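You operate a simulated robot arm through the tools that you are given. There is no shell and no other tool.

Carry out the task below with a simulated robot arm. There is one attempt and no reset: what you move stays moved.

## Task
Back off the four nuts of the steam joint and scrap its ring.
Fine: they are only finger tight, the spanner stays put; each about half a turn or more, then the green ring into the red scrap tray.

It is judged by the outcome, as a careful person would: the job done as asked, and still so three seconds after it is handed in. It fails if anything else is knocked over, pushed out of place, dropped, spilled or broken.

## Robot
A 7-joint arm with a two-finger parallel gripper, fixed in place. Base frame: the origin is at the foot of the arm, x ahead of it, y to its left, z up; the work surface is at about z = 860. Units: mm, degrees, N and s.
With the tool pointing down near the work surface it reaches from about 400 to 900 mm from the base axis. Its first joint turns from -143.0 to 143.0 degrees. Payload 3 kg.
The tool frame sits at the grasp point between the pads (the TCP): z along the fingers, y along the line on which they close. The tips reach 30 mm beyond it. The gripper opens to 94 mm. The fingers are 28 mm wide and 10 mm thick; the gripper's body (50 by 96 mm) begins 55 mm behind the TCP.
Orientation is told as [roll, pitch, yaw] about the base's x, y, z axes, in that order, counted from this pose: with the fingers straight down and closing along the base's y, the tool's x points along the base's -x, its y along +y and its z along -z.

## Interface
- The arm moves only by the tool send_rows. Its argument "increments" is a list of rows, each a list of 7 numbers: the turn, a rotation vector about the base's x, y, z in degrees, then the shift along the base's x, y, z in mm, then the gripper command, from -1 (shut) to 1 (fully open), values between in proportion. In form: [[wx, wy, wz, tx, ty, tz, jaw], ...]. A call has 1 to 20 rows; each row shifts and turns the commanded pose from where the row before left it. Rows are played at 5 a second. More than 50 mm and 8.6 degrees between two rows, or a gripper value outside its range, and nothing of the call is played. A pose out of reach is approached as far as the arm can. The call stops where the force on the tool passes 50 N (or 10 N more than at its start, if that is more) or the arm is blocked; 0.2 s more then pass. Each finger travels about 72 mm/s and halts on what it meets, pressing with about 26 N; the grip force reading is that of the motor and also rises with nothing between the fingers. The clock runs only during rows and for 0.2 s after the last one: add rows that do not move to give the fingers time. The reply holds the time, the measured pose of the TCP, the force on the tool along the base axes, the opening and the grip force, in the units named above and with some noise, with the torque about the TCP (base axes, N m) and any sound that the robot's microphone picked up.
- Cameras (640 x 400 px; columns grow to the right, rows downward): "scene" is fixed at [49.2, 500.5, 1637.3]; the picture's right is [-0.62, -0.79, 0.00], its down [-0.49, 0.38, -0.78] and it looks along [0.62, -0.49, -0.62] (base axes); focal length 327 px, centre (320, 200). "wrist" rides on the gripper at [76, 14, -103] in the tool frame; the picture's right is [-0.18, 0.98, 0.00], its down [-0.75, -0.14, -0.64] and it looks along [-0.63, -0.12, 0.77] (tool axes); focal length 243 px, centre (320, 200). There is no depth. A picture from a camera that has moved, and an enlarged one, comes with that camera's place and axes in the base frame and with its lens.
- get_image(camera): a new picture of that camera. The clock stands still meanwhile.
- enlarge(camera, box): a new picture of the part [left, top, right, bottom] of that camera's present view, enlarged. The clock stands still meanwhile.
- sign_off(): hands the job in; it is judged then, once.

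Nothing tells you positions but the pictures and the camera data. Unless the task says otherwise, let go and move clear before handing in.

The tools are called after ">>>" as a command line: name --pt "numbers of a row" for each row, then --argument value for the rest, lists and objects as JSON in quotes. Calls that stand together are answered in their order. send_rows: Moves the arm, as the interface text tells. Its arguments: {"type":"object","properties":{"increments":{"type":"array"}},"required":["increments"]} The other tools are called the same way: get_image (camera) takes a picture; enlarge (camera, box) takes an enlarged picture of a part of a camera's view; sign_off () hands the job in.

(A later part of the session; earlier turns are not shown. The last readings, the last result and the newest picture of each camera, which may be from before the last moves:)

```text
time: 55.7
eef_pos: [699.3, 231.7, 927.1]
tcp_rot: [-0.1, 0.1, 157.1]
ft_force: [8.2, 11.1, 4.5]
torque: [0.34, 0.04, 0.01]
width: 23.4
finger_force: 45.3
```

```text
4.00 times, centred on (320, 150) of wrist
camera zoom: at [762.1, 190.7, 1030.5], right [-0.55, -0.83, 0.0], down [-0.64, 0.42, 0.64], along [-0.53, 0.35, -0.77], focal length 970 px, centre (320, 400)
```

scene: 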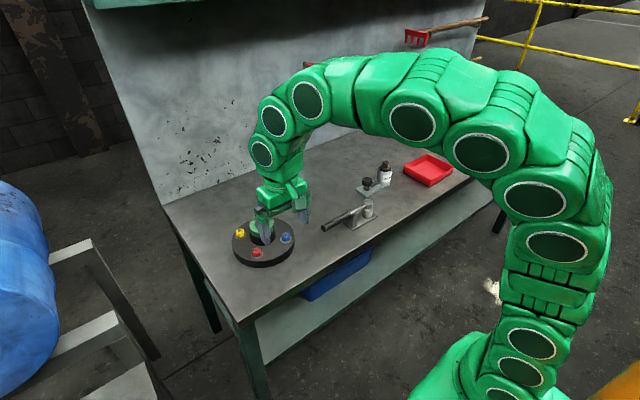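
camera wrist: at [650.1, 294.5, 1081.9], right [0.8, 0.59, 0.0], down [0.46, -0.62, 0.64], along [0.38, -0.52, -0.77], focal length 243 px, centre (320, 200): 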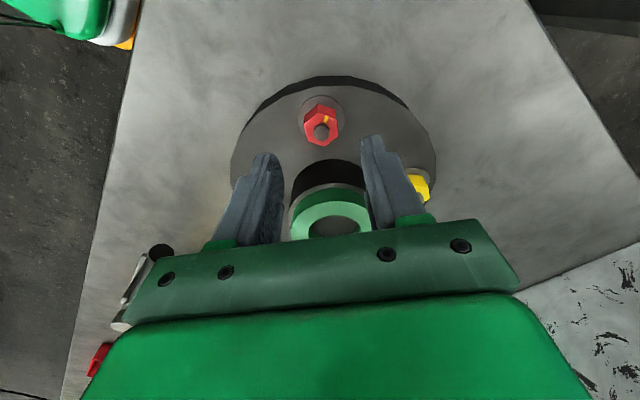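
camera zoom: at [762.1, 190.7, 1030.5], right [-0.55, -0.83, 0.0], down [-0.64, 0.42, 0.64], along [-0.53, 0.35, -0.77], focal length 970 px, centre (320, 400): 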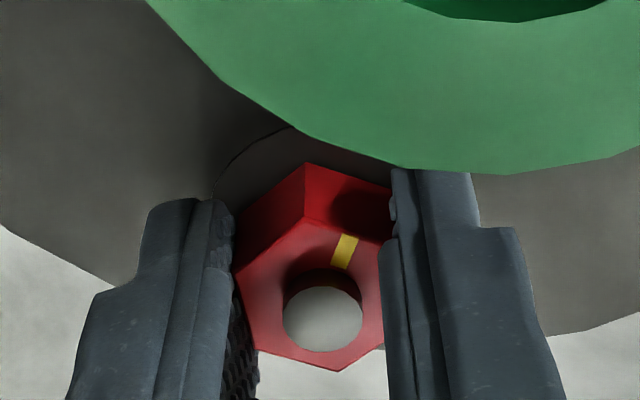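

Red has turned 200° and its mark moved with it. I'll release, lift, and go over the yellow nut (about (800,231)), turning back to yaw 0 on the way.

>>> send_rows --pt "0 0 0 0 0 0 -0.5" --pt "0 0 0 0 0 0 -0.12" --pt "0 0 0 0 0 0 -0.12" --pt "0 0 0 0 0 0 -0.12" --pt "0 0 0 0 0 15 -0.12" --pt "0 0 0 0 0 22 -0.12" --pt "0 0 0 0 0 22 0.0" --pt "0 0 0 0 0 22 0.06" --pt "0 0 0 0 0 0 0.06"

>>> enlarge --camera "wrist" --box '[240, 50, 480, 200]'

>>> send_rows --pt "0 0 -8.26 5.4 0 0 0.06" --pt "0 0 -8.26 5.4 0 0 0.06" --pt "0 0 -8.26 5.4 0 0 0.06" --pt "0 0 -8.26 5.4 0 0 0.06" --pt "0 0 -8.26 5.4 0 0 0.06" --pt "0 0 -8.26 5.4 0 0 0.06" --pt "0 0 -8.26 5.4 0 0 0.06" --pt "0 0 -8.26 5.4 0 0 0.06" --pt "0 0 -8.26 5.4 0 0 0.06" --pt "0 0 -8.26 5.4 0 0 0.06" --pt "0 0 -8.26 5.4 0 0 0.06" --pt "0 0 -8.26 5.4 0 0 0.06" --pt "0 0 -8.26 5.4 0 0 0.06" --pt "0 0 -8.26 5.4 0 0 0.06" --pt "0 0 -8.26 5.4 0 0 0.06" --pt "0 0 -8.26 5.4 0 0 0.06" --pt "0 0 -8.26 5.4 0 0 0.06" --pt "0 0 -8.26 5.4 0 0 0.06" --pt "0 0 -8.26 5.4 0 0 0.06" --pt "0 0 0 0 0 0 0.06"

>>> enlarge --camera "wrist" --box '[240, 75, 400, 175]'

>>> enlarge --camera "scene" --box '[200, 180, 328, 260]'

```text
time: 57.7
eef_pos: [700.3, 231.9, 1009.7]
tcp_rot: [0.0, 0.1, 157.1]
ft_force: [0.0, -0.4, 0.8]
torque: [0.01, 0.03, 0.02]
width: 50.1
finger_force: 0.1
```

```text
2.67 times, centred on (360, 125) of wrist
camera zoom: at [762.2, 189.9, 1112.3], right [-0.55, -0.83, 0.0], down [-0.64, 0.42, 0.64], along [-0.53, 0.35, -0.77], focal length 647 px, centre (213, 400)
```

zoom: 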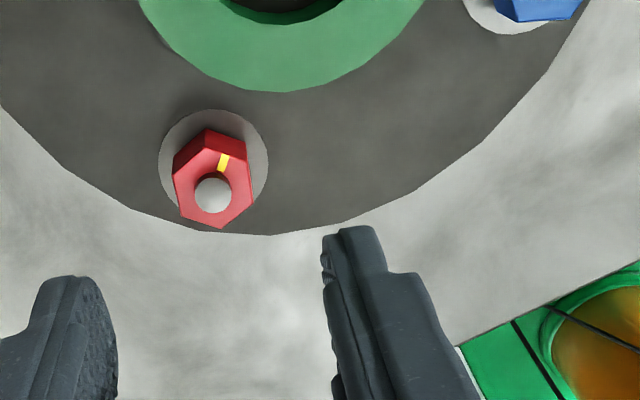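

```text
time: 61.9
eef_pos: [802.9, 233.2, 1008.1]
tcp_rot: [-0.2, 0.2, 0.1]
ft_force: [-0.3, -0.4, -0.8]
torque: [0.02, -0.03, 0.02]
width: 49.8
finger_force: 0.1
```

```text
4.00 times, centred on (320, 125) of wrist
camera zoom: at [724.3, 248.0, 1111.3], right [0.18, 0.98, 0.0], down [0.76, -0.14, 0.64], along [0.63, -0.12, -0.77], focal length 970 px, centre (320, 500)
```

zoom: 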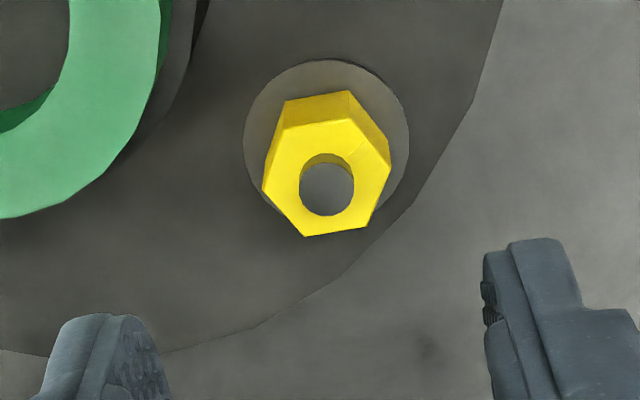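

```text
5.00 times, centred on (264, 220) of scene
camera zoom: at [49.2, 500.5, 1637.3], right [-0.62, -0.79, 0.0], down [-0.49, 0.38, -0.78], along [0.62, -0.49, -0.62], focal length 1633 px, centre (600, 100)
```

zoom: 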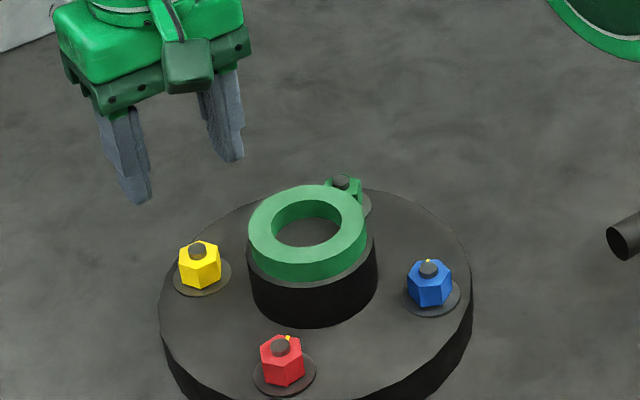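

Yellow sits right under the tool axis; its flats call for yaw −31.5. I'll turn to that with a narrower opening (hub is close on that side) and come down part way.

>>> send_rows --pt "0 0 -7.9 0.1 0 0 -0.1" --pt "0 0 -7.9 0.1 0 0 -0.2" --pt "0 0 -7.9 0.1 0 0 -0.2" --pt "0 0 -7.9 0.1 0 0 -0.2" --pt "0 0 0 0 0 -16 -0.2" --pt "0 0 0 0 0 -16 -0.2" --pt "0 0 0 0 0 -14 -0.2" --pt "0 0 0 0 0 0 -0.2" --pt "0 0 0 0 0 0 -0.2"

>>> enlarge --camera "wrist" --box '[240, 100, 400, 200]'

```text
time: 63.9
eef_pos: [802.2, 232.8, 962.5]
tcp_rot: [-0.1, 0.0, -31.5]
ft_force: [-0.3, -0.5, -0.6]
torque: [-0.01, -0.05, 0.03]
width: 37.9
finger_force: 0.0
```

```text
4.00 times, centred on (320, 150) of wrist
camera zoom: at [743.8, 285.4, 1065.7], right [0.67, 0.74, 0.0], down [0.57, -0.51, 0.64], along [0.47, -0.43, -0.77], focal length 970 px, centre (320, 400)
```

zoom: 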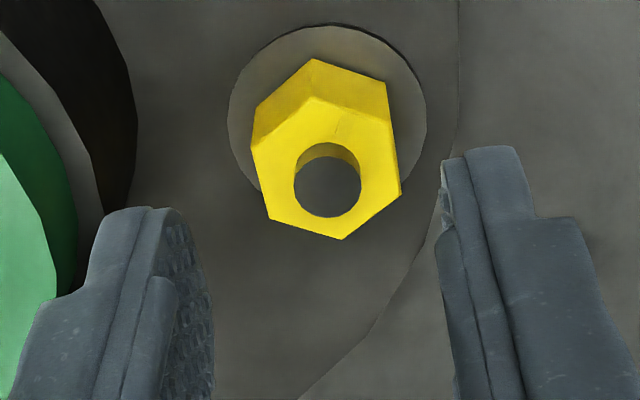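

Yellow is centred between the fingers, with ~6 mm gap left between the inner finger and the hub. Going down and closing.

>>> send_rows --pt "0 0 0 -0.7 0.6 -6 -0.2" --pt "0 0 0 0 0 -6 -0.2" --pt "0 0 0 0 0 -6 -0.2" --pt "0 0 0 0 0 -6 -0.2" --pt "0 0 0 0 0 -4 -0.2" --pt "0 0 0 0 0 -4 -0.2" --pt "0 0 0 0 0 -4 -0.2" --pt "0 0 0 0 0 0 -0.2" --pt "0 0 0 0 0 0 -0.2" --pt "0 0 0 0 0 0 -0.4" --pt "0 0 0 0 0 0 -0.5" --pt "0 0 0 0 0 0 -1" --pt "0 0 0 0 0 0 -1"

>>> enlarge --camera "wrist" --box '[240, 100, 400, 200]'

```text
time: 65.6
eef_pos: [804.7, 233.7, 931.5]
tcp_rot: [0.2, -0.2, -31.5]
ft_force: [-3.0, -0.2, 8.2]
torque: [-0.16, 0.24, -0.07]
width: 38.4
finger_force: 0.6
stopped in row 8: the force on the tool passed its limit at 52 N (the readings are from after the stop); the commanded pose is now the measured one
```

```text
4.00 times, centred on (320, 150) of wrist
camera zoom: at [743.5, 286.2, 1034.1], right [0.67, 0.74, 0.0], down [0.57, -0.52, 0.64], along [0.48, -0.43, -0.77], focal length 970 px, centre (320, 400)
```

zoom: 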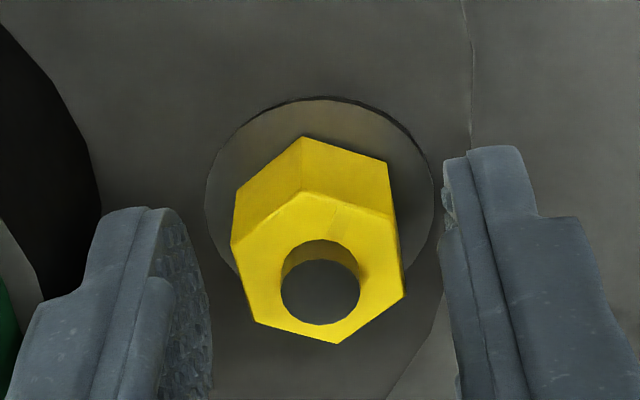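

Something stopped the descent at TCP z≈931. I'll look from the fixed camera before doing anything more.

>>> enlarge --camera "scene" --box '[220, 190, 300, 240]'

>>> get_image --camera "wrist"

>>> get_image --camera "scene"

```text
8.00 times, centred on (260, 215) of scene
camera zoom: at [49.2, 500.5, 1637.3], right [-0.62, -0.79, 0.0], down [-0.49, 0.38, -0.78], along [0.62, -0.49, -0.62], focal length 2613 px, centre (800, 80)
```

zoom: 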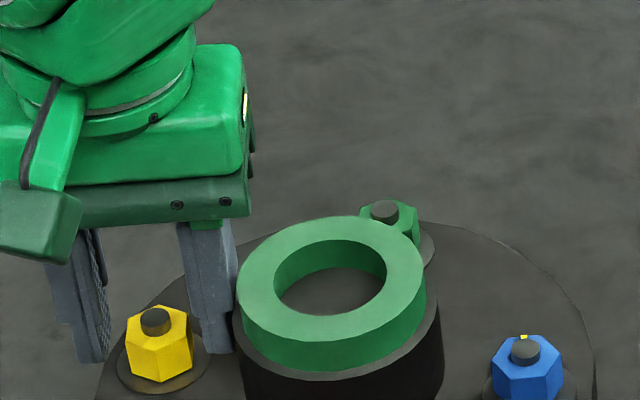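

```text
taken
camera wrist: at [743.5, 286.2, 1034.1], right [0.67, 0.74, 0.0], down [0.57, -0.52, 0.64], along [0.48, -0.43, -0.77], focal length 243 px, centre (320, 200)
```

wrist: 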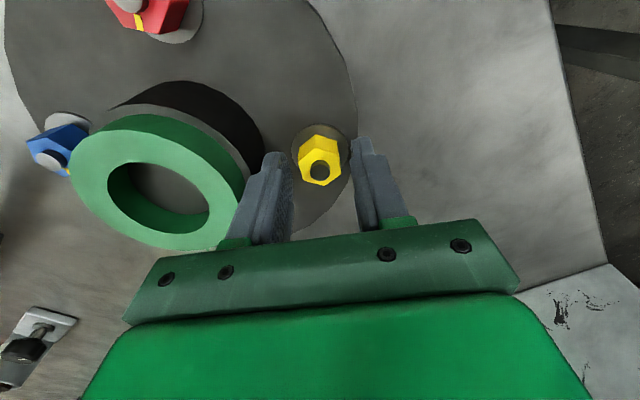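

```text
taken
```

scene: 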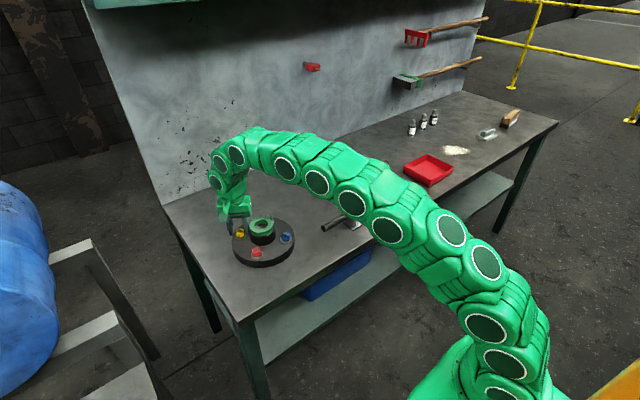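

The measured torque puts the contact ~35 mm toward the hub: the inner finger's thicker shoulder met the ring's rim, since this closing line is almost radial. The ring hasn't shifted. I'll raise and come in at yaw −91.5 instead, where the fingers clear the ring.

>>> send_rows --pt "0 0 0 0 0 10 -0.2" --pt "0 0 0 -0.8 -0.9 20 -0.2" --pt "0 0 0 0 0 30 -0.2" --pt "0 0 -7.5 0 0 0 -0.2" --pt "0 0 -7.5 0 0 0 -0.2" --pt "0 0 -7.5 0 0 0 -0.2" --pt "0 0 -7.5 0 0 0 -0.2" --pt "0 0 -7.5 0 0 0 -0.2" --pt "0 0 -7.5 0 0 0 -0.2" --pt "0 0 -7.5 0 0 0 -0.2" --pt "0 0 -7.5 0 0 0 -0.2" --pt "0 0 0 0 0 0 -0.2"

>>> get_image --camera "wrist"

>>> enlarge --camera "wrist" --box '[240, 75, 400, 175]'

>>> enlarge --camera "scene" --box '[200, 180, 328, 260]'

```text
time: 68.2
eef_pos: [801.4, 232.2, 989.4]
tcp_rot: [0.2, -0.1, -91.6]
ft_force: [0.1, -0.1, 0.5]
torque: [-0.01, -0.02, -0.02]
width: 37.9
finger_force: 0.1
```

```text
taken
camera wrist: at [816.1, 309.9, 1093.2], right [0.98, -0.21, 0.0], down [-0.16, -0.75, 0.64], along [-0.13, -0.63, -0.77], focal length 243 px, centre (320, 200)
```

wrist: 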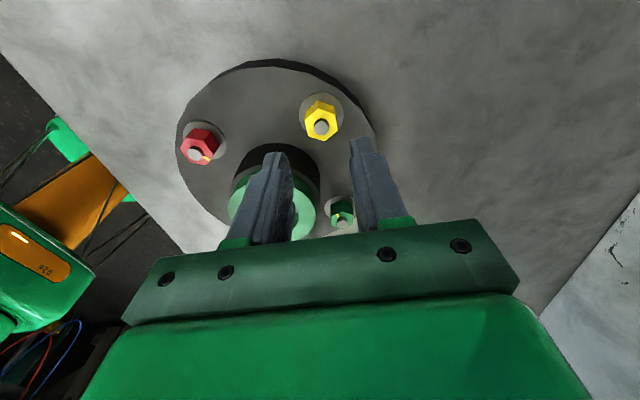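

```text
4.00 times, centred on (320, 125) of wrist
camera zoom: at [816.1, 309.9, 1093.2], right [0.98, -0.21, 0.0], down [-0.16, -0.75, 0.64], along [-0.13, -0.63, -0.77], focal length 970 px, centre (320, 500)
```

zoom: 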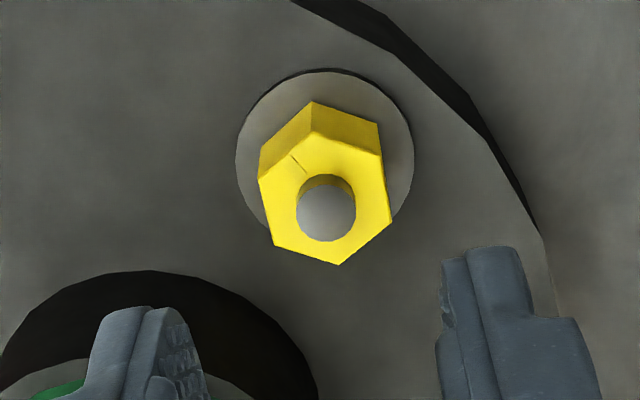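

```text
5.00 times, centred on (264, 220) of scene
camera zoom: at [49.2, 500.5, 1637.3], right [-0.62, -0.79, 0.0], down [-0.49, 0.38, -0.78], along [0.62, -0.49, -0.62], focal length 1633 px, centre (600, 100)
```

zoom: 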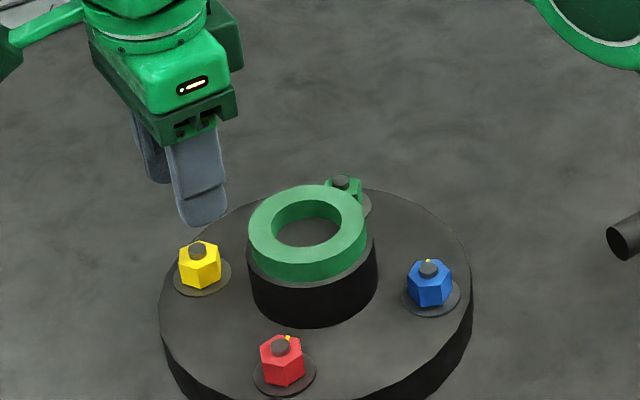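

Yaw −91.5 is reachable and yellow's flats are aligned. I'll correct slightly and go down with a 34 mm opening.

>>> send_rows --pt "0 0 0 0.5 1.1 -10 -0.28" --pt "0 0 0 0 0 -10 -0.28" --pt "0 0 0 0 0 -10 -0.28" --pt "0 0 0 0 0 -10 -0.28" --pt "0 0 0 0 0 -8 -0.28" --pt "0 0 0 0 0 0 -0.28" --pt "0 0 0 0 0 0 -0.28"

>>> enlarge --camera "wrist" --box '[240, 100, 400, 200]'

```text
time: 69.8
eef_pos: [802.3, 234.8, 942.6]
tcp_rot: [0.2, -0.1, -91.4]
ft_force: [-0.3, 0.4, -1.2]
torque: [0.01, 0.01, 0.01]
width: 33.6
finger_force: 0.0
```

```text
4.00 times, centred on (320, 150) of wrist
camera zoom: at [816.7, 310.8, 1045.4], right [0.98, -0.21, 0.0], down [-0.16, -0.75, 0.64], along [-0.13, -0.63, -0.77], focal length 970 px, centre (320, 400)
```

zoom: 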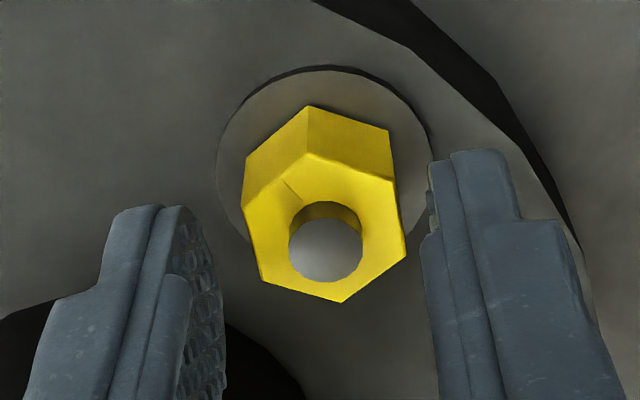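

>>> send_rows --pt "0 0 0 0 0.5 -4 -0.28" --pt "0 0 0 0 0 -4 -0.28" --pt "0 0 0 0 0 -4 -0.28" --pt "0 0 0 0 0 -4 -0.28" --pt "0 0 0 0 0 0 -0.28" --pt "0 0 0 0 0 0 -0.4" --pt "0 0 0 0 0 0 -0.5" --pt "0 0 0 0 0 0 -1" --pt "0 0 0 0 0 0 -1"

>>> enlarge --camera "wrist" --box '[240, 100, 400, 200]'

```text
time: 71.8
eef_pos: [803.3, 233.6, 926.8]
tcp_rot: [0.3, -0.2, -91.4]
ft_force: [21.5, 2.3, -3.8]
torque: [0.06, -0.38, 0.0]
width: 23.4
finger_force: 44.4
```

```text
4.00 times, centred on (320, 150) of wrist
camera zoom: at [817.3, 311.0, 1029.6], right [0.98, -0.21, 0.01], down [-0.16, -0.75, 0.64], along [-0.13, -0.63, -0.77], focal length 970 px, centre (320, 400)
```

zoom: 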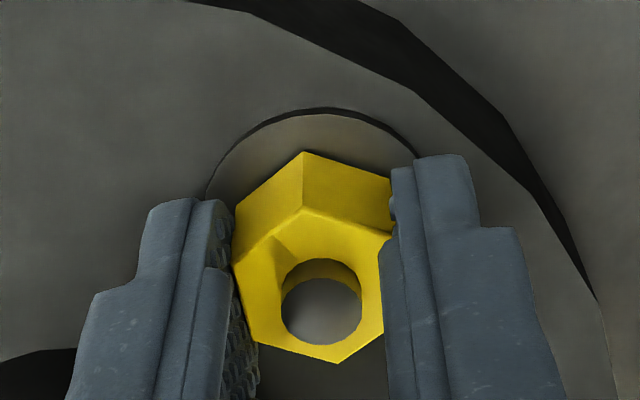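

Yellow is gripped on its flats. Relieving side load and turning counter-clockwise in stages.

>>> send_rows --pt "0 0 0 0.5 0 0 -1" --pt "0 0 6 0 0 0.03 -1" --pt "0 0 6 0 0 0.03 -1" --pt "0 0 6 0 0 0.03 -1" --pt "0 0 6 0 0 0.03 -1" --pt "0 0 0 0 0 0 -1"

```text
time: 73.2
eef_pos: [802.8, 234.1, 926.5]
tcp_rot: [0.3, -0.3, -67.4]
ft_force: [6.6, -13.0, 4.7]
torque: [-0.59, -0.24, 0.01]
width: 23.3
finger_force: 44.8
```

>>> send_rows --pt "0 0 0 0.2 -0.4 0 -1" --pt "0 0 6 0 -0.05 0.03 -1" --pt "0 0 6 0 -0.05 0.03 -1" --pt "0 0 6 0 -0.05 0.03 -1" --pt "0 0 6 0 -0.05 0.03 -1" --pt "0 0 0 0 0 0 -1"

```text
time: 74.6
eef_pos: [800.7, 234.1, 926.1]
tcp_rot: [0.3, -0.2, -43.3]
ft_force: [-13.7, -10.3, 8.4]
torque: [-0.07, 0.54, 0.0]
width: 23.3
finger_force: 45.2
```

>>> send_rows --pt "0 0 0 -0.4 -0.3 0.2 -1" --pt "0 0 6 -0.05 -0.05 0.03 -1" --pt "0 0 6 -0.05 -0.05 0.03 -1" --pt "0 0 6 -0.05 -0.05 0.03 -1" --pt "0 0 6 -0.05 -0.05 0.03 -1" --pt "0 0 0 0 0 0 -1"

```text
time: 76.0
eef_pos: [802.7, 233.2, 927.5]
tcp_rot: [0.3, -0.1, -19.4]
ft_force: [10.8, 13.4, 0.3]
torque: [0.23, -0.31, 0.01]
width: 23.5
finger_force: 44.9
```

>>> send_rows --pt "0 0 0 0.2 0.3 0 -1" --pt "0 0 6 0 0 0.03 -1" --pt "0 0 6 0 0 0.03 -1" --pt "0 0 6 0 0 0.03 -1" --pt "0 0 6 0 0 0.03 -1" --pt "0 0 0 0 0 0 -1"

>>> enlarge --camera "wrist" --box '[240, 100, 400, 200]'

```text
time: 77.4
eef_pos: [802.8, 232.7, 926.1]
tcp_rot: [0.2, -0.1, 4.7]
ft_force: [4.4, 9.8, 4.7]
torque: [0.08, -0.07, -0.02]
width: 23.1
finger_force: 45.5
```

```text
4.00 times, centred on (320, 150) of wrist
camera zoom: at [723.9, 242.0, 1029.6], right [0.1, 0.99, 0.0], down [0.76, -0.08, 0.64], along [0.64, -0.06, -0.77], focal length 970 px, centre (320, 400)
```

zoom: 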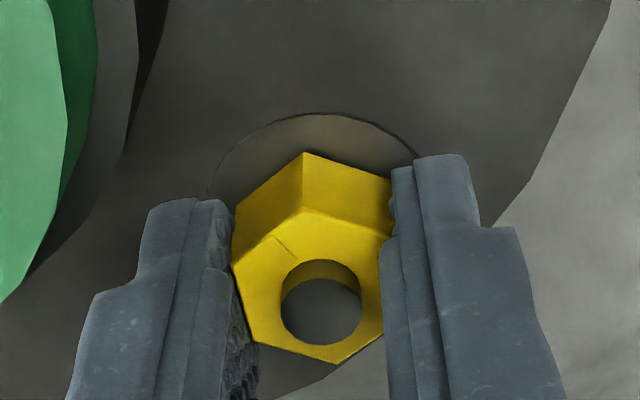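

Yellow follows the fingers (its faint mark keeps its place between them). Continuing.

>>> send_rows --pt "0 0 0 0.1 0.2 0 -1" --pt "0 0 6 0 0 0.03 -1" --pt "0 0 6 0 0 0.03 -1" --pt "0 0 6 0 0 0.03 -1" --pt "0 0 6 0 0 0.03 -1" --pt "0 0 0 0 0 0 -1"

```text
time: 78.8
eef_pos: [802.5, 233.7, 928.0]
tcp_rot: [0.2, -0.2, 28.6]
ft_force: [7.2, 3.1, 6.8]
torque: [0.07, -0.39, 0.0]
width: 23.5
finger_force: 45.0
```

>>> send_rows --pt "0 0 0 0.2 0.1 0.1 -1" --pt "0 0 6 0.05 0 0.03 -1" --pt "0 0 6 0.05 0 0.03 -1" --pt "0 0 6 0.05 0 0.03 -1" --pt "0 0 6 0.05 0 0.03 -1" --pt "0 0 0 0 0 0 -1"

```text
time: 80.2
eef_pos: [802.1, 232.2, 926.3]
tcp_rot: [0.2, -0.1, 52.6]
ft_force: [-4.2, -6.7, 10.1]
torque: [-0.16, 0.03, 0.0]
width: 23.3
finger_force: 45.3
```

>>> send_rows --pt "0 0 0 -0.1 -0.2 0.3 -1" --pt "0 0 6 0 -0.05 0.03 -1" --pt "0 0 6 0 -0.05 0.03 -1" --pt "0 0 6 0 -0.05 0.03 -1" --pt "0 0 6 0 -0.05 0.03 -1" --pt "0 0 0 0 0 0 -1"

```text
time: 81.6
eef_pos: [802.1, 233.4, 927.6]
tcp_rot: [0.2, -0.2, 76.6]
ft_force: [5.7, -1.1, -3.1]
torque: [-0.34, -0.13, 0.01]
width: 23.5
finger_force: 44.7
```

>>> send_rows --pt "0 0 0 0.1 0 0 -1" --pt "0 0 6 0 0 0.03 -1" --pt "0 0 6 0 0 0.03 -1" --pt "0 0 6 0 0 0.03 -1" --pt "0 0 6 0 0 0.03 -1" --pt "0 0 0 0 0 0 -1"

>>> enlarge --camera "wrist" --box '[240, 100, 400, 200]'

```text
time: 83.0
eef_pos: [802.1, 232.1, 926.4]
tcp_rot: [0.2, -0.1, 100.7]
ft_force: [4.0, -0.6, -0.2]
torque: [-0.06, -0.12, 0.01]
width: 23.4
finger_force: 44.8
```

```text
4.00 times, centred on (320, 150) of wrist
camera zoom: at [802.2, 156.2, 1030.1], right [-1.0, 0.0, 0.0], down [0.0, 0.77, 0.64], along [0.0, 0.64, -0.77], focal length 970 px, centre (320, 400)
```

zoom: 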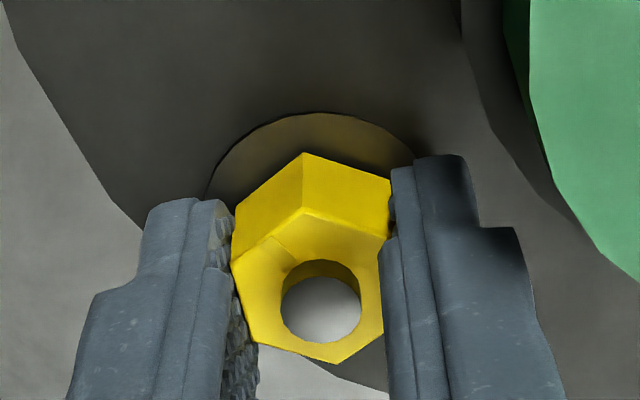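

Yellow has turned ~192°. I'll release narrowly, lift, and go over green (about (803,127)) turning to yaw −39.5.

>>> send_rows --pt "0 0 0 0 0 0 -0.5" --pt "0 0 0 0 0 0 -0.36" --pt "0 0 0 0 0 0 -0.36" --pt "0 0 0 0 0 0 -0.36" --pt "0 0 0 0 0 15 -0.36" --pt "0 0 0 0 0 22 -0.36" --pt "0 0 0 0 0 22 -0.2" --pt "0 0 0 0 0 22 0.0" --pt "0 0 0 0 0 0 0.0"

>>> enlarge --camera "wrist" --box '[240, 50, 480, 200]'

>>> send_rows --pt "0 0 -8.25 0 -6.2 0 0.0" --pt "0 0 -8.25 0 -6.2 0 0.0" --pt "0 0 -8.25 0 -6.2 0 0.0" --pt "0 0 -8.25 0 -6.2 0 0.0" --pt "0 0 -8.25 0 -6.2 0 0.0" --pt "0 0 -8.25 0 -6.2 0 0.0" --pt "0 0 -8.25 0 -6.2 0 0.0" --pt "0 0 -8.25 0 -6.2 0 0.0" --pt "0 0 -8.25 0 -6.2 0 0.0" --pt "0 0 -8.25 0 -6.2 0 0.0" --pt "0 0 -8.25 0 -6.2 0 0.0" --pt "0 0 -8.25 0 -6.2 0 0.0" --pt "0 0 -8.25 0 -6.2 0 0.0" --pt "0 0 -8.25 0 -6.2 0 0.0" --pt "0 0 -8.25 0 -6.2 0 0.0" --pt "0 0 -8.25 0 -6.2 0 0.0" --pt "0 0 -8.25 0 -6.2 0 0.0" --pt "0 0 0 0 0 0 0.0"

>>> get_image --camera "wrist"

>>> enlarge --camera "wrist" --box '[240, 75, 400, 175]'

>>> enlarge --camera "scene" --box '[200, 180, 328, 260]'

```text
time: 85.0
eef_pos: [803.5, 231.7, 1008.0]
tcp_rot: [0.2, -0.1, 100.6]
ft_force: [0.7, -0.1, -0.4]
torque: [-0.01, 0.03, -0.02]
width: 47.1
finger_force: 0.0
```

```text
2.67 times, centred on (360, 125) of wrist
camera zoom: at [802.0, 155.9, 1110.9], right [-1.0, 0.0, 0.0], down [0.0, 0.77, 0.64], along [0.0, 0.64, -0.77], focal length 647 px, centre (213, 400)
```

zoom: 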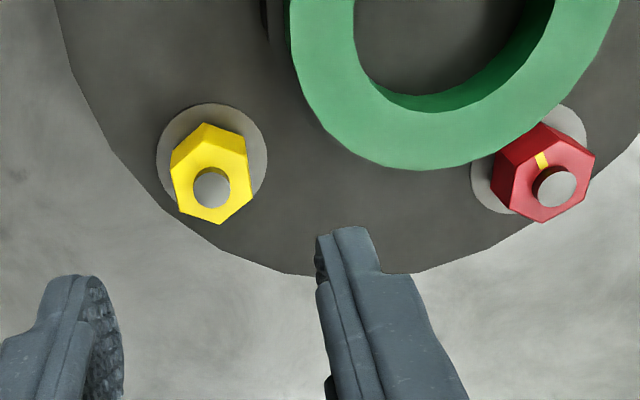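

```text
time: 88.8
eef_pos: [802.3, 127.2, 1008.2]
tcp_rot: [0.2, -0.1, -39.8]
ft_force: [-0.6, -0.4, -0.2]
torque: [0.02, 0.02, 0.0]
width: 47.0
finger_force: 0.1
```

```text
taken
camera wrist: at [751.9, 188.1, 1111.1], right [0.77, 0.64, 0.0], down [0.49, -0.59, 0.64], along [0.41, -0.49, -0.77], focal length 243 px, centre (320, 200)
```

wrist: 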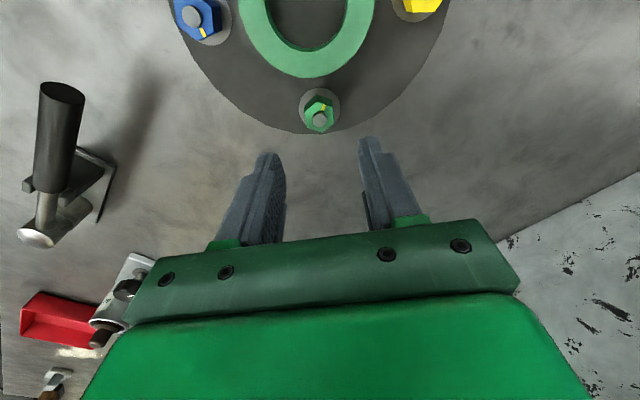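

```text
4.00 times, centred on (320, 125) of wrist
camera zoom: at [751.9, 188.1, 1111.1], right [0.77, 0.64, 0.0], down [0.49, -0.59, 0.64], along [0.41, -0.49, -0.77], focal length 970 px, centre (320, 500)
```

zoom: 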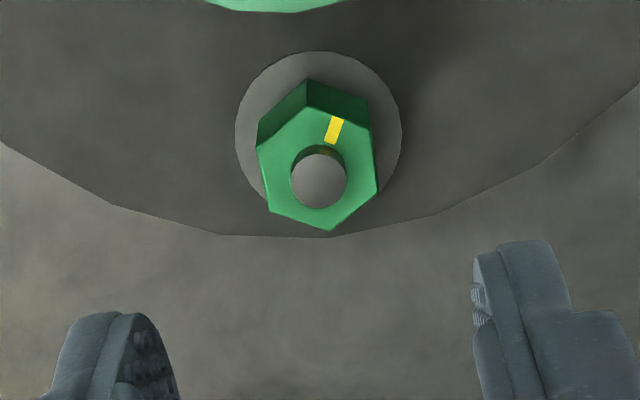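

```text
5.00 times, centred on (264, 220) of scene
camera zoom: at [49.2, 500.5, 1637.3], right [-0.62, -0.79, 0.0], down [-0.49, 0.38, -0.78], along [0.62, -0.49, -0.62], focal length 1633 px, centre (600, 100)
```

zoom: 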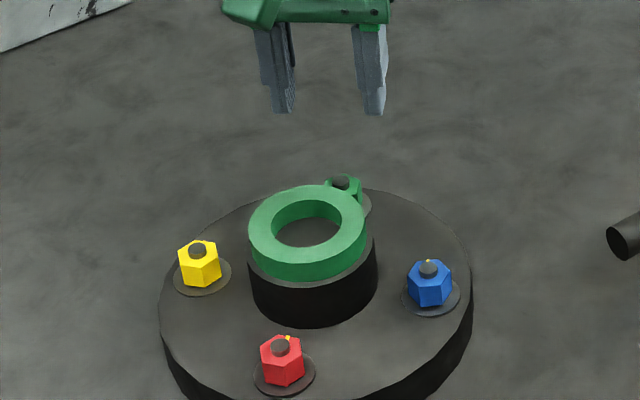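

Green is nearly below the tool, flats aligned. I'll correct by ~1 mm and go down part way.

>>> send_rows --pt "0 0 0 -0.8 -0.7 -13 0.0" --pt "0 0 0 0 0 -18 0.0" --pt "0 0 0 0 0 -18 0.0" --pt "0 0 0 0 0 -10 0.0" --pt "0 0 0 0 0 -8 0.0" --pt "0 0 0 0 0 0 0.0" --pt "0 0 0 0 0 0 0.0"

>>> enlarge --camera "wrist" --box '[240, 100, 400, 200]'

```text
time: 90.4
eef_pos: [802.3, 127.8, 941.2]
tcp_rot: [0.2, -0.1, -39.8]
ft_force: [0.5, 0.4, -0.3]
torque: [0.0, -0.02, -0.02]
width: 46.9
finger_force: 0.1
```

```text
4.00 times, centred on (320, 150) of wrist
camera zoom: at [750.7, 187.3, 1043.8], right [0.77, 0.64, 0.0], down [0.49, -0.59, 0.64], along [0.41, -0.49, -0.77], focal length 970 px, centre (320, 400)
```

zoom: 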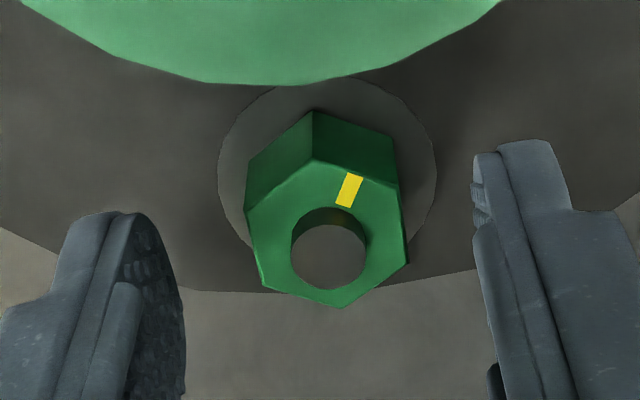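

>>> send_rows --pt "0 0 0 0 0 -4 0.0" --pt "0 0 0 0 0 -4 0.0" --pt "0 0 0 0 0 -4 0.0" --pt "0 0 0 0 0 -3 0.0" --pt "0 0 0 0 0 0 0.0" --pt "0 0 0 0 0 0 -0.4" --pt "0 0 0 0 0 0 -0.5" --pt "0 0 0 0 0 0 -1" --pt "0 0 0 0 0 0 -1"

>>> enlarge --camera "wrist" --box '[240, 100, 400, 200]'

```text
time: 92.4
eef_pos: [803.4, 127.9, 926.2]
tcp_rot: [0.3, -0.1, -39.7]
ft_force: [14.5, 11.6, -1.7]
torque: [0.08, -0.44, -0.01]
width: 23.5
finger_force: 45.2
```

```text
4.00 times, centred on (320, 150) of wrist
camera zoom: at [751.6, 187.7, 1028.8], right [0.77, 0.64, 0.01], down [0.49, -0.59, 0.64], along [0.41, -0.49, -0.77], focal length 970 px, centre (320, 400)
```

zoom: 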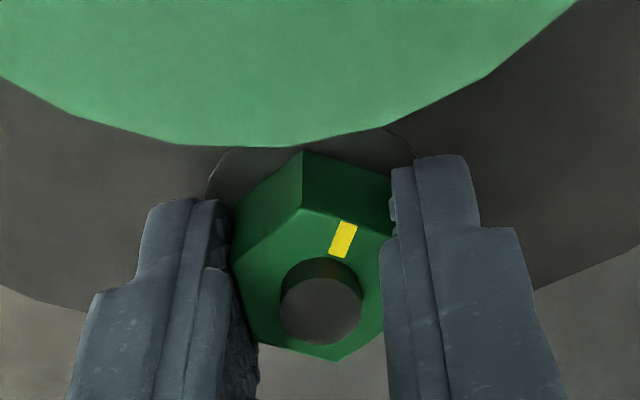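

Green is gripped. Relieving and turning counter-clockwise.

>>> send_rows --pt "0 0 0 0.35 0.3 0 -1" --pt "0 0 6 0 0 0.03 -1" --pt "0 0 6 0 0 0.03 -1" --pt "0 0 6 0 0 0.03 -1" --pt "0 0 6 0 0 0.03 -1" --pt "0 0 0 0 0 0 -1"

```text
time: 93.8
eef_pos: [803.2, 127.4, 925.0]
tcp_rot: [0.3, -0.3, -15.6]
ft_force: [27.1, 9.9, -2.7]
torque: [0.08, -0.81, 0.0]
width: 23.4
finger_force: 45.0
```

>>> send_rows --pt "0 0 0 0.7 0.25 0 -1" --pt "0 0 6 0 0 0.03 -1" --pt "0 0 6 0 0 0.03 -1" --pt "0 0 6 0 0 0.03 -1" --pt "0 0 6 0 0 0.03 -1" --pt "0 0 0 0 0 0 -1"

```text
time: 95.2
eef_pos: [802.6, 127.3, 925.6]
tcp_rot: [0.3, -0.1, 8.5]
ft_force: [2.6, 3.8, 5.4]
torque: [0.03, -0.15, 0.04]
width: 23.3
finger_force: 45.1
```

>>> send_rows --pt "0 0 0 0.1 0.1 0.1 -1" --pt "0 0 6 0 0 0.03 -1" --pt "0 0 6 0 0 0.03 -1" --pt "0 0 6 0 0 0.03 -1" --pt "0 0 6 0 0 0.03 -1" --pt "0 0 0 0 0 0 -1"

```text
time: 96.6
eef_pos: [803.5, 126.9, 925.4]
tcp_rot: [0.3, -0.1, 32.4]
ft_force: [-3.7, 5.0, 4.1]
torque: [-0.08, 0.16, -0.02]
width: 23.5
finger_force: 44.8
```

>>> send_rows --pt "0 0 0 -0.1 0.1 0.1 -1" --pt "0 0 6 0 0 0.03 -1" --pt "0 0 6 0 0 0.03 -1" --pt "0 0 6 0 0 0.03 -1" --pt "0 0 6 0 0 0.03 -1" --pt "0 0 6 0 0 0.03 -1" --pt "0 0 0 0 0 0 -1"

```text
time: 98.2
eef_pos: [803.6, 127.3, 926.1]
tcp_rot: [0.2, -0.1, 62.5]
ft_force: [-9.1, -1.3, 3.4]
torque: [0.07, 0.05, -0.01]
width: 23.2
finger_force: 44.8
```

>>> send_rows --pt "0 0 0 -0.2 0 0.1 -1" --pt "0 0 6 0 0 0.03 -1" --pt "0 0 6 0 0 0.03 -1" --pt "0 0 6 0 0 0.03 -1" --pt "0 0 6 0 0 0.03 -1" --pt "0 0 6 0 0 0.03 -1" --pt "0 0 0 0 0 0 -1"

```text
time: 99.8
eef_pos: [804.1, 127.1, 926.2]
tcp_rot: [0.1, -0.1, 92.4]
ft_force: [3.0, 2.1, -3.0]
torque: [0.17, -0.18, 0.03]
width: 23.6
finger_force: 45.1
```

>>> send_rows --pt "0 0 6 0 0 0.03 -1" --pt "0 0 6 0 0 0.03 -1" --pt "0 0 6 0 0 0.03 -1" --pt "0 0 6 0 0 0.03 -1" --pt "0 0 6 0 0 0.03 -1" --pt "0 0 0 0 0 0 -1"

```text
time: 101.2
eef_pos: [803.0, 126.7, 926.2]
tcp_rot: [0.2, -0.1, 122.3]
ft_force: [0.4, 5.2, 4.4]
torque: [-0.21, -0.26, -0.02]
width: 23.3
finger_force: 45.1
```

>>> send_rows --pt "0 0 6 0 0.1 0.03 -1" --pt "0 0 6 0 0 0.03 -1" --pt "0 0 6 0 0 0.03 -1" --pt "0 0 6 0 0 0.03 -1" --pt "0 0 6 0 0 0.03 -1" --pt "0 0 0 0 0 0 -1"

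>>> enlarge --camera "wrist" --box '[240, 100, 400, 200]'

```text
time: 102.6
eef_pos: [803.7, 127.7, 926.2]
tcp_rot: [0.1, -0.1, 152.4]
ft_force: [2.3, -2.1, 4.7]
torque: [0.14, 0.03, -0.02]
width: 23.1
finger_force: 45.2
```

```text
4.00 times, centred on (320, 150) of wrist
camera zoom: at [863.1, 80.6, 1029.3], right [-0.62, -0.79, 0.0], down [-0.6, 0.48, 0.64], along [-0.51, 0.4, -0.77], focal length 970 px, centre (320, 400)
```

zoom: 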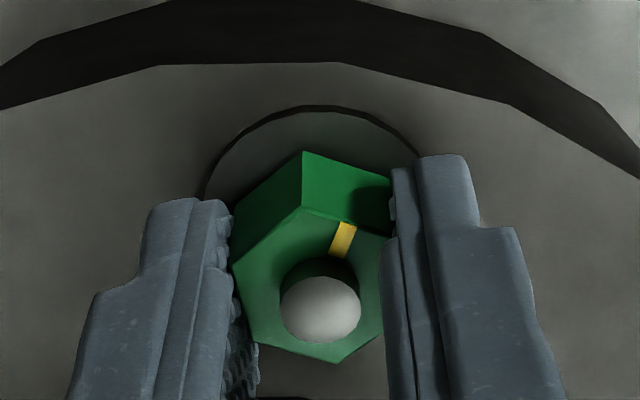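

Green has turned ~192°. All four nuts are backed off; I release, lift, and move above the ring (centre ≈ (749,180)) with the fingers closing along x, between the nuts.

>>> send_rows --pt "0 0 0 0 0 0 -0.5" --pt "0 0 0 0 0 0 -0.15" --pt "0 0 0 0 0 0 -0.15" --pt "0 0 0 0 0 0 -0.15" --pt "0 0 0 0 0 15 -0.15" --pt "0 0 0 0 0 22 -0.15" --pt "0 0 0 0 0 22 0.1" --pt "0 0 0 0 0 25 0.5" --pt "0 0 0 0 0 20 1"

>>> send_rows --pt "0 0 -7.8 -6.7 6.6 0 1" --pt "0 0 -7.8 -6.7 6.6 0 1" --pt "0 0 -7.8 -6.7 6.6 0 1" --pt "0 0 -7.8 -6.7 6.6 0 1" --pt "0 0 -7.8 -6.7 6.6 0 1" --pt "0 0 -7.8 -6.7 6.6 0 1" --pt "0 0 -7.8 -6.7 6.6 0 1" --pt "0 0 -7.8 -6.7 6.6 0 1" --pt "0 0 0 0 0 0 1"

>>> get_image --camera "wrist"

>>> enlarge --camera "wrist" --box '[200, 50, 440, 200]'

>>> enlarge --camera "scene" --box '[200, 180, 328, 260]'

```text
time: 104.6
eef_pos: [801.5, 127.1, 1030.2]
tcp_rot: [0.3, -0.2, 152.4]
ft_force: [0.4, -0.2, -0.4]
torque: [0.0, 0.0, -0.01]
width: 94.0
finger_force: 0.1
```

```text
time: 106.6
eef_pos: [748.1, 180.6, 1030.7]
tcp_rot: [0.2, -0.1, 89.7]
ft_force: [-0.1, 0.1, 0.4]
torque: [-0.03, 0.01, 0.01]
width: 94.1
finger_force: 0.1
```

```text
taken
camera wrist: at [733.8, 104.8, 1133.7], right [-0.98, 0.19, 0.0], down [0.15, 0.75, 0.64], along [0.12, 0.63, -0.77], focal length 243 px, centre (320, 200)
```

wrist: 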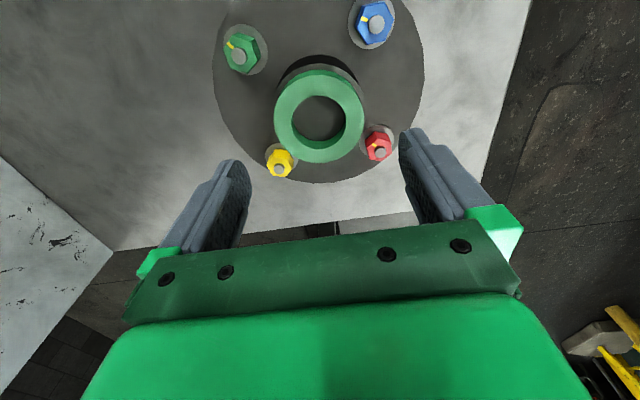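

```text
2.67 times, centred on (320, 125) of wrist
camera zoom: at [733.8, 104.8, 1133.7], right [-0.98, 0.19, 0.0], down [0.15, 0.75, 0.64], along [0.12, 0.63, -0.77], focal length 647 px, centre (320, 400)
```

zoom: 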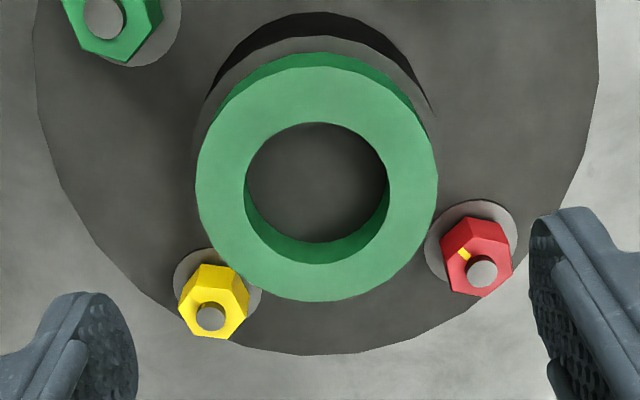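

```text
5.00 times, centred on (264, 220) of scene
camera zoom: at [49.2, 500.5, 1637.3], right [-0.62, -0.79, 0.0], down [-0.49, 0.38, -0.78], along [0.62, -0.49, -0.62], focal length 1633 px, centre (600, 100)
```

zoom: 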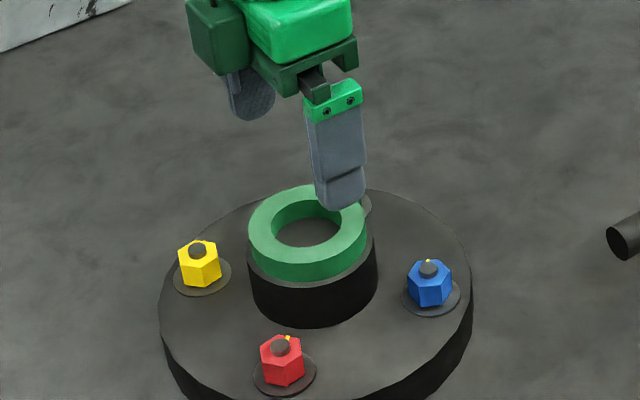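

All four marks have moved round by about half a turn. The ring's top is at z≈940, OD ≈70 mm, on a hub whose top is ≈920. I'll centre on it and descend part way with the gripper fully open.

>>> send_rows --pt "0 0 0 0.7 -0.7 -10 1" --pt "0 0 0 0.6 -0.7 -10 1" --pt "0 0 0 0 0 -10 1" --pt "0 0 0 0 0 -10 1" --pt "0 0 0 0 0 -10 1" --pt "0 0 0 0 0 0 1" --pt "0 0 0 0 0 0 1"

>>> get_image --camera "wrist"

>>> enlarge --camera "scene" --box '[220, 190, 300, 240]'

```text
time: 108.2
eef_pos: [751.4, 178.2, 979.3]
tcp_rot: [0.2, -0.1, 89.8]
ft_force: [0.0, -0.4, 0.0]
torque: [-0.02, -0.03, 0.0]
width: 93.9
finger_force: 0.2
```

```text
taken
camera wrist: at [735.1, 103.7, 1083.0], right [-0.98, 0.19, 0.0], down [0.14, 0.75, 0.64], along [0.12, 0.63, -0.77], focal length 243 px, centre (320, 200)
```

wrist: 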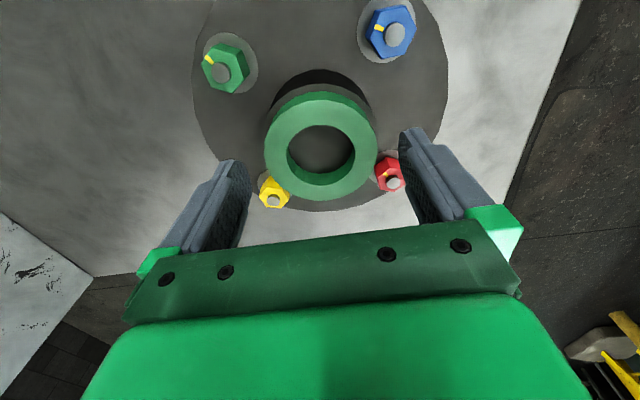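

```text
8.00 times, centred on (260, 215) of scene
camera zoom: at [49.2, 500.5, 1637.3], right [-0.62, -0.79, 0.0], down [-0.49, 0.38, -0.78], along [0.62, -0.49, -0.62], focal length 2613 px, centre (800, 80)
```

zoom: 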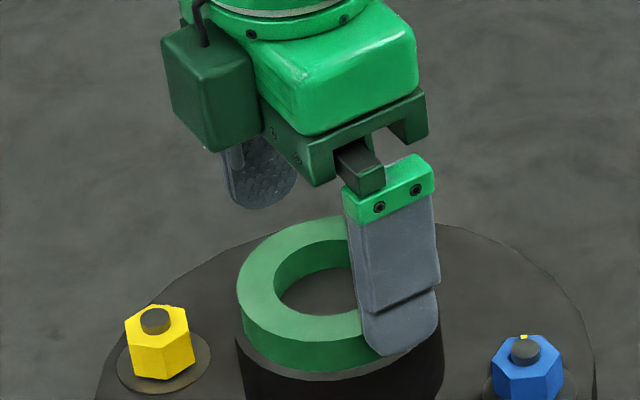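

The ring is centred between the fingers. Down to TCP z≈954 (tips just above the hub rim) and close.

>>> send_rows --pt "0 0 0 0 0 -7 1" --pt "0 0 0 0 0 -7 1" --pt "0 0 0 0 0 -6 1" --pt "0 0 0 0 0 -5 1" --pt "0 0 0 0 0 0 1" --pt "0 0 0 0 0 0 0.7" --pt "0 0 0 0 0 0 0.5" --pt "0 0 0 0 0 0 0.3" --pt "0 0 0 0 0 0 0.3"

>>> get_image --camera "wrist"

>>> enlarge --camera "scene" --box '[220, 190, 300, 240]'

```text
time: 110.2
eef_pos: [750.3, 179.4, 955.7]
tcp_rot: [0.3, -0.1, 90.0]
ft_force: [-13.0, -2.1, 0.3]
torque: [-0.01, 0.29, -0.1]
width: 79.8
finger_force: 44.8
```

```text
taken
camera wrist: at [734.9, 103.5, 1058.0], right [-0.98, 0.19, 0.0], down [0.15, 0.75, 0.64], along [0.12, 0.63, -0.77], focal length 243 px, centre (320, 200)
```

wrist: 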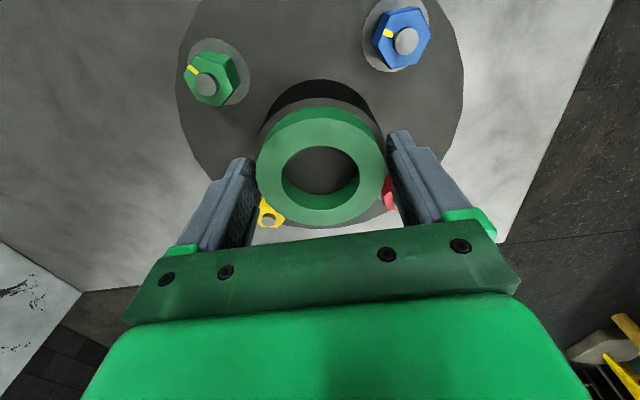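

```text
8.00 times, centred on (260, 215) of scene
camera zoom: at [49.2, 500.5, 1637.3], right [-0.62, -0.79, 0.0], down [-0.49, 0.38, -0.78], along [0.62, -0.49, -0.62], focal length 2613 px, centre (800, 80)
```

zoom: 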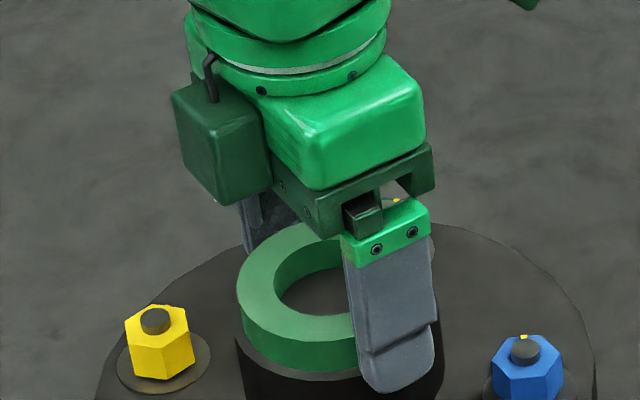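

The fingers stopped at 80 mm: that is the hub rim, which is wider than the ring, so the tips are too low. I'll open, look closely at the heights, then raise.

>>> send_rows --pt "0 0 0 0 0 0 0.9" --pt "0 0 0 0 0 0 0.9" --pt "0 0 0 0 0 5 0.9" --pt "0 0 0 0 0 0 0.9"

>>> enlarge --camera "wrist" --box '[220, 90, 420, 215]'

>>> enlarge --camera "scene" --box '[236, 205, 300, 245]'

```text
time: 111.2
eef_pos: [750.6, 178.8, 960.0]
tcp_rot: [0.3, -0.1, 89.9]
ft_force: [-0.3, -0.4, -0.2]
torque: [0.04, 0.04, -0.01]
width: 89.0
finger_force: 0.0
```

```text
3.20 times, centred on (320, 152) of wrist
camera zoom: at [735.4, 103.8, 1062.9], right [-0.98, 0.19, 0.0], down [0.14, 0.75, 0.64], along [0.12, 0.63, -0.77], focal length 776 px, centre (320, 352)
```

zoom: 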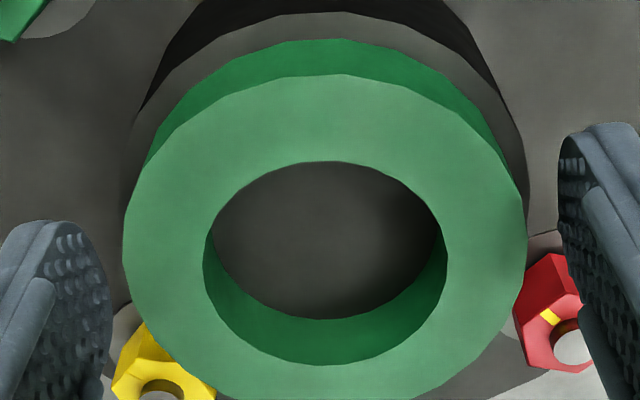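

```text
10.00 times, centred on (268, 225) of scene
camera zoom: at [49.2, 500.5, 1637.3], right [-0.62, -0.79, 0.0], down [-0.49, 0.38, -0.78], along [0.62, -0.49, -0.62], focal length 3266 px, centre (840, -50)
```

zoom: 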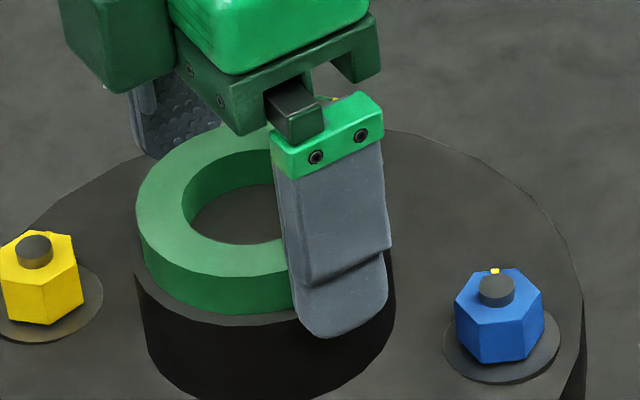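

By parallax the ring spans roughly z 938–951 and the hub (80 mm wide) tops out at ≈938. I'll raise the tips to ≈941 and close again.

>>> send_rows --pt "0 0 0 0 0 5.5 0.9" --pt "0 0 0 0 0 5.5 0.9" --pt "0 0 0 0 0 0 0.9" --pt "0 0 0 0 0 0 0.7" --pt "0 0 0 0 0 0 0.55" --pt "0 0 0 0 0 0 0.45" --pt "0 0 0 0 0 0 0.2" --pt "0 0 0 0 0 0 0.2"

>>> enlarge --camera "wrist" --box '[220, 90, 420, 215]'

>>> enlarge --camera "scene" --box '[236, 205, 300, 245]'

```text
time: 113.0
eef_pos: [750.0, 179.0, 971.0]
tcp_rot: [0.3, 0.0, 89.9]
ft_force: [-0.4, 0.3, 0.6]
torque: [0.03, 0.04, -0.03]
width: 68.2
finger_force: 26.1
```

```text
3.20 times, centred on (320, 152) of wrist
camera zoom: at [735.1, 104.1, 1074.0], right [-0.98, 0.19, 0.0], down [0.14, 0.75, 0.64], along [0.12, 0.63, -0.77], focal length 776 px, centre (320, 352)
```

zoom: 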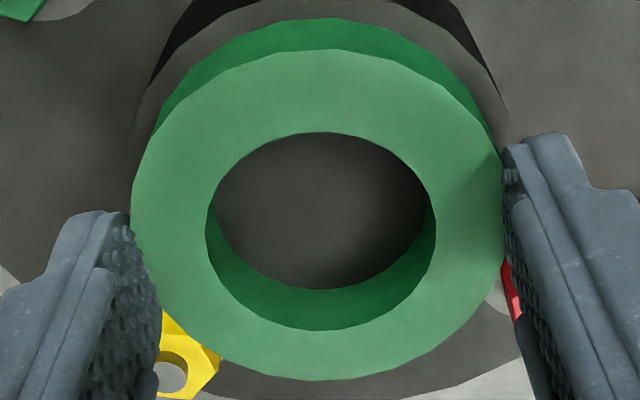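

```text
10.00 times, centred on (268, 225) of scene
camera zoom: at [49.2, 500.5, 1637.3], right [-0.62, -0.79, 0.0], down [-0.49, 0.38, -0.78], along [0.62, -0.49, -0.62], focal length 3266 px, centre (840, -50)
```

zoom: 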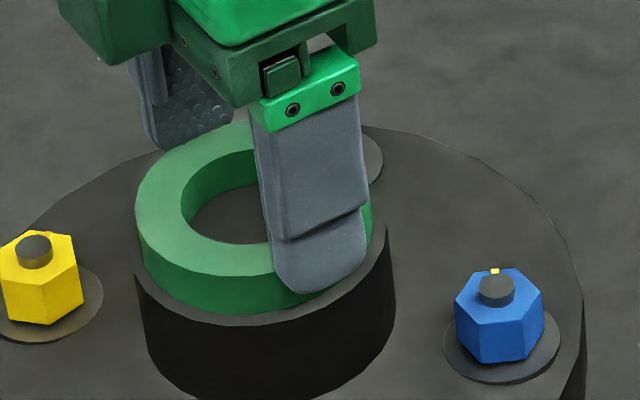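

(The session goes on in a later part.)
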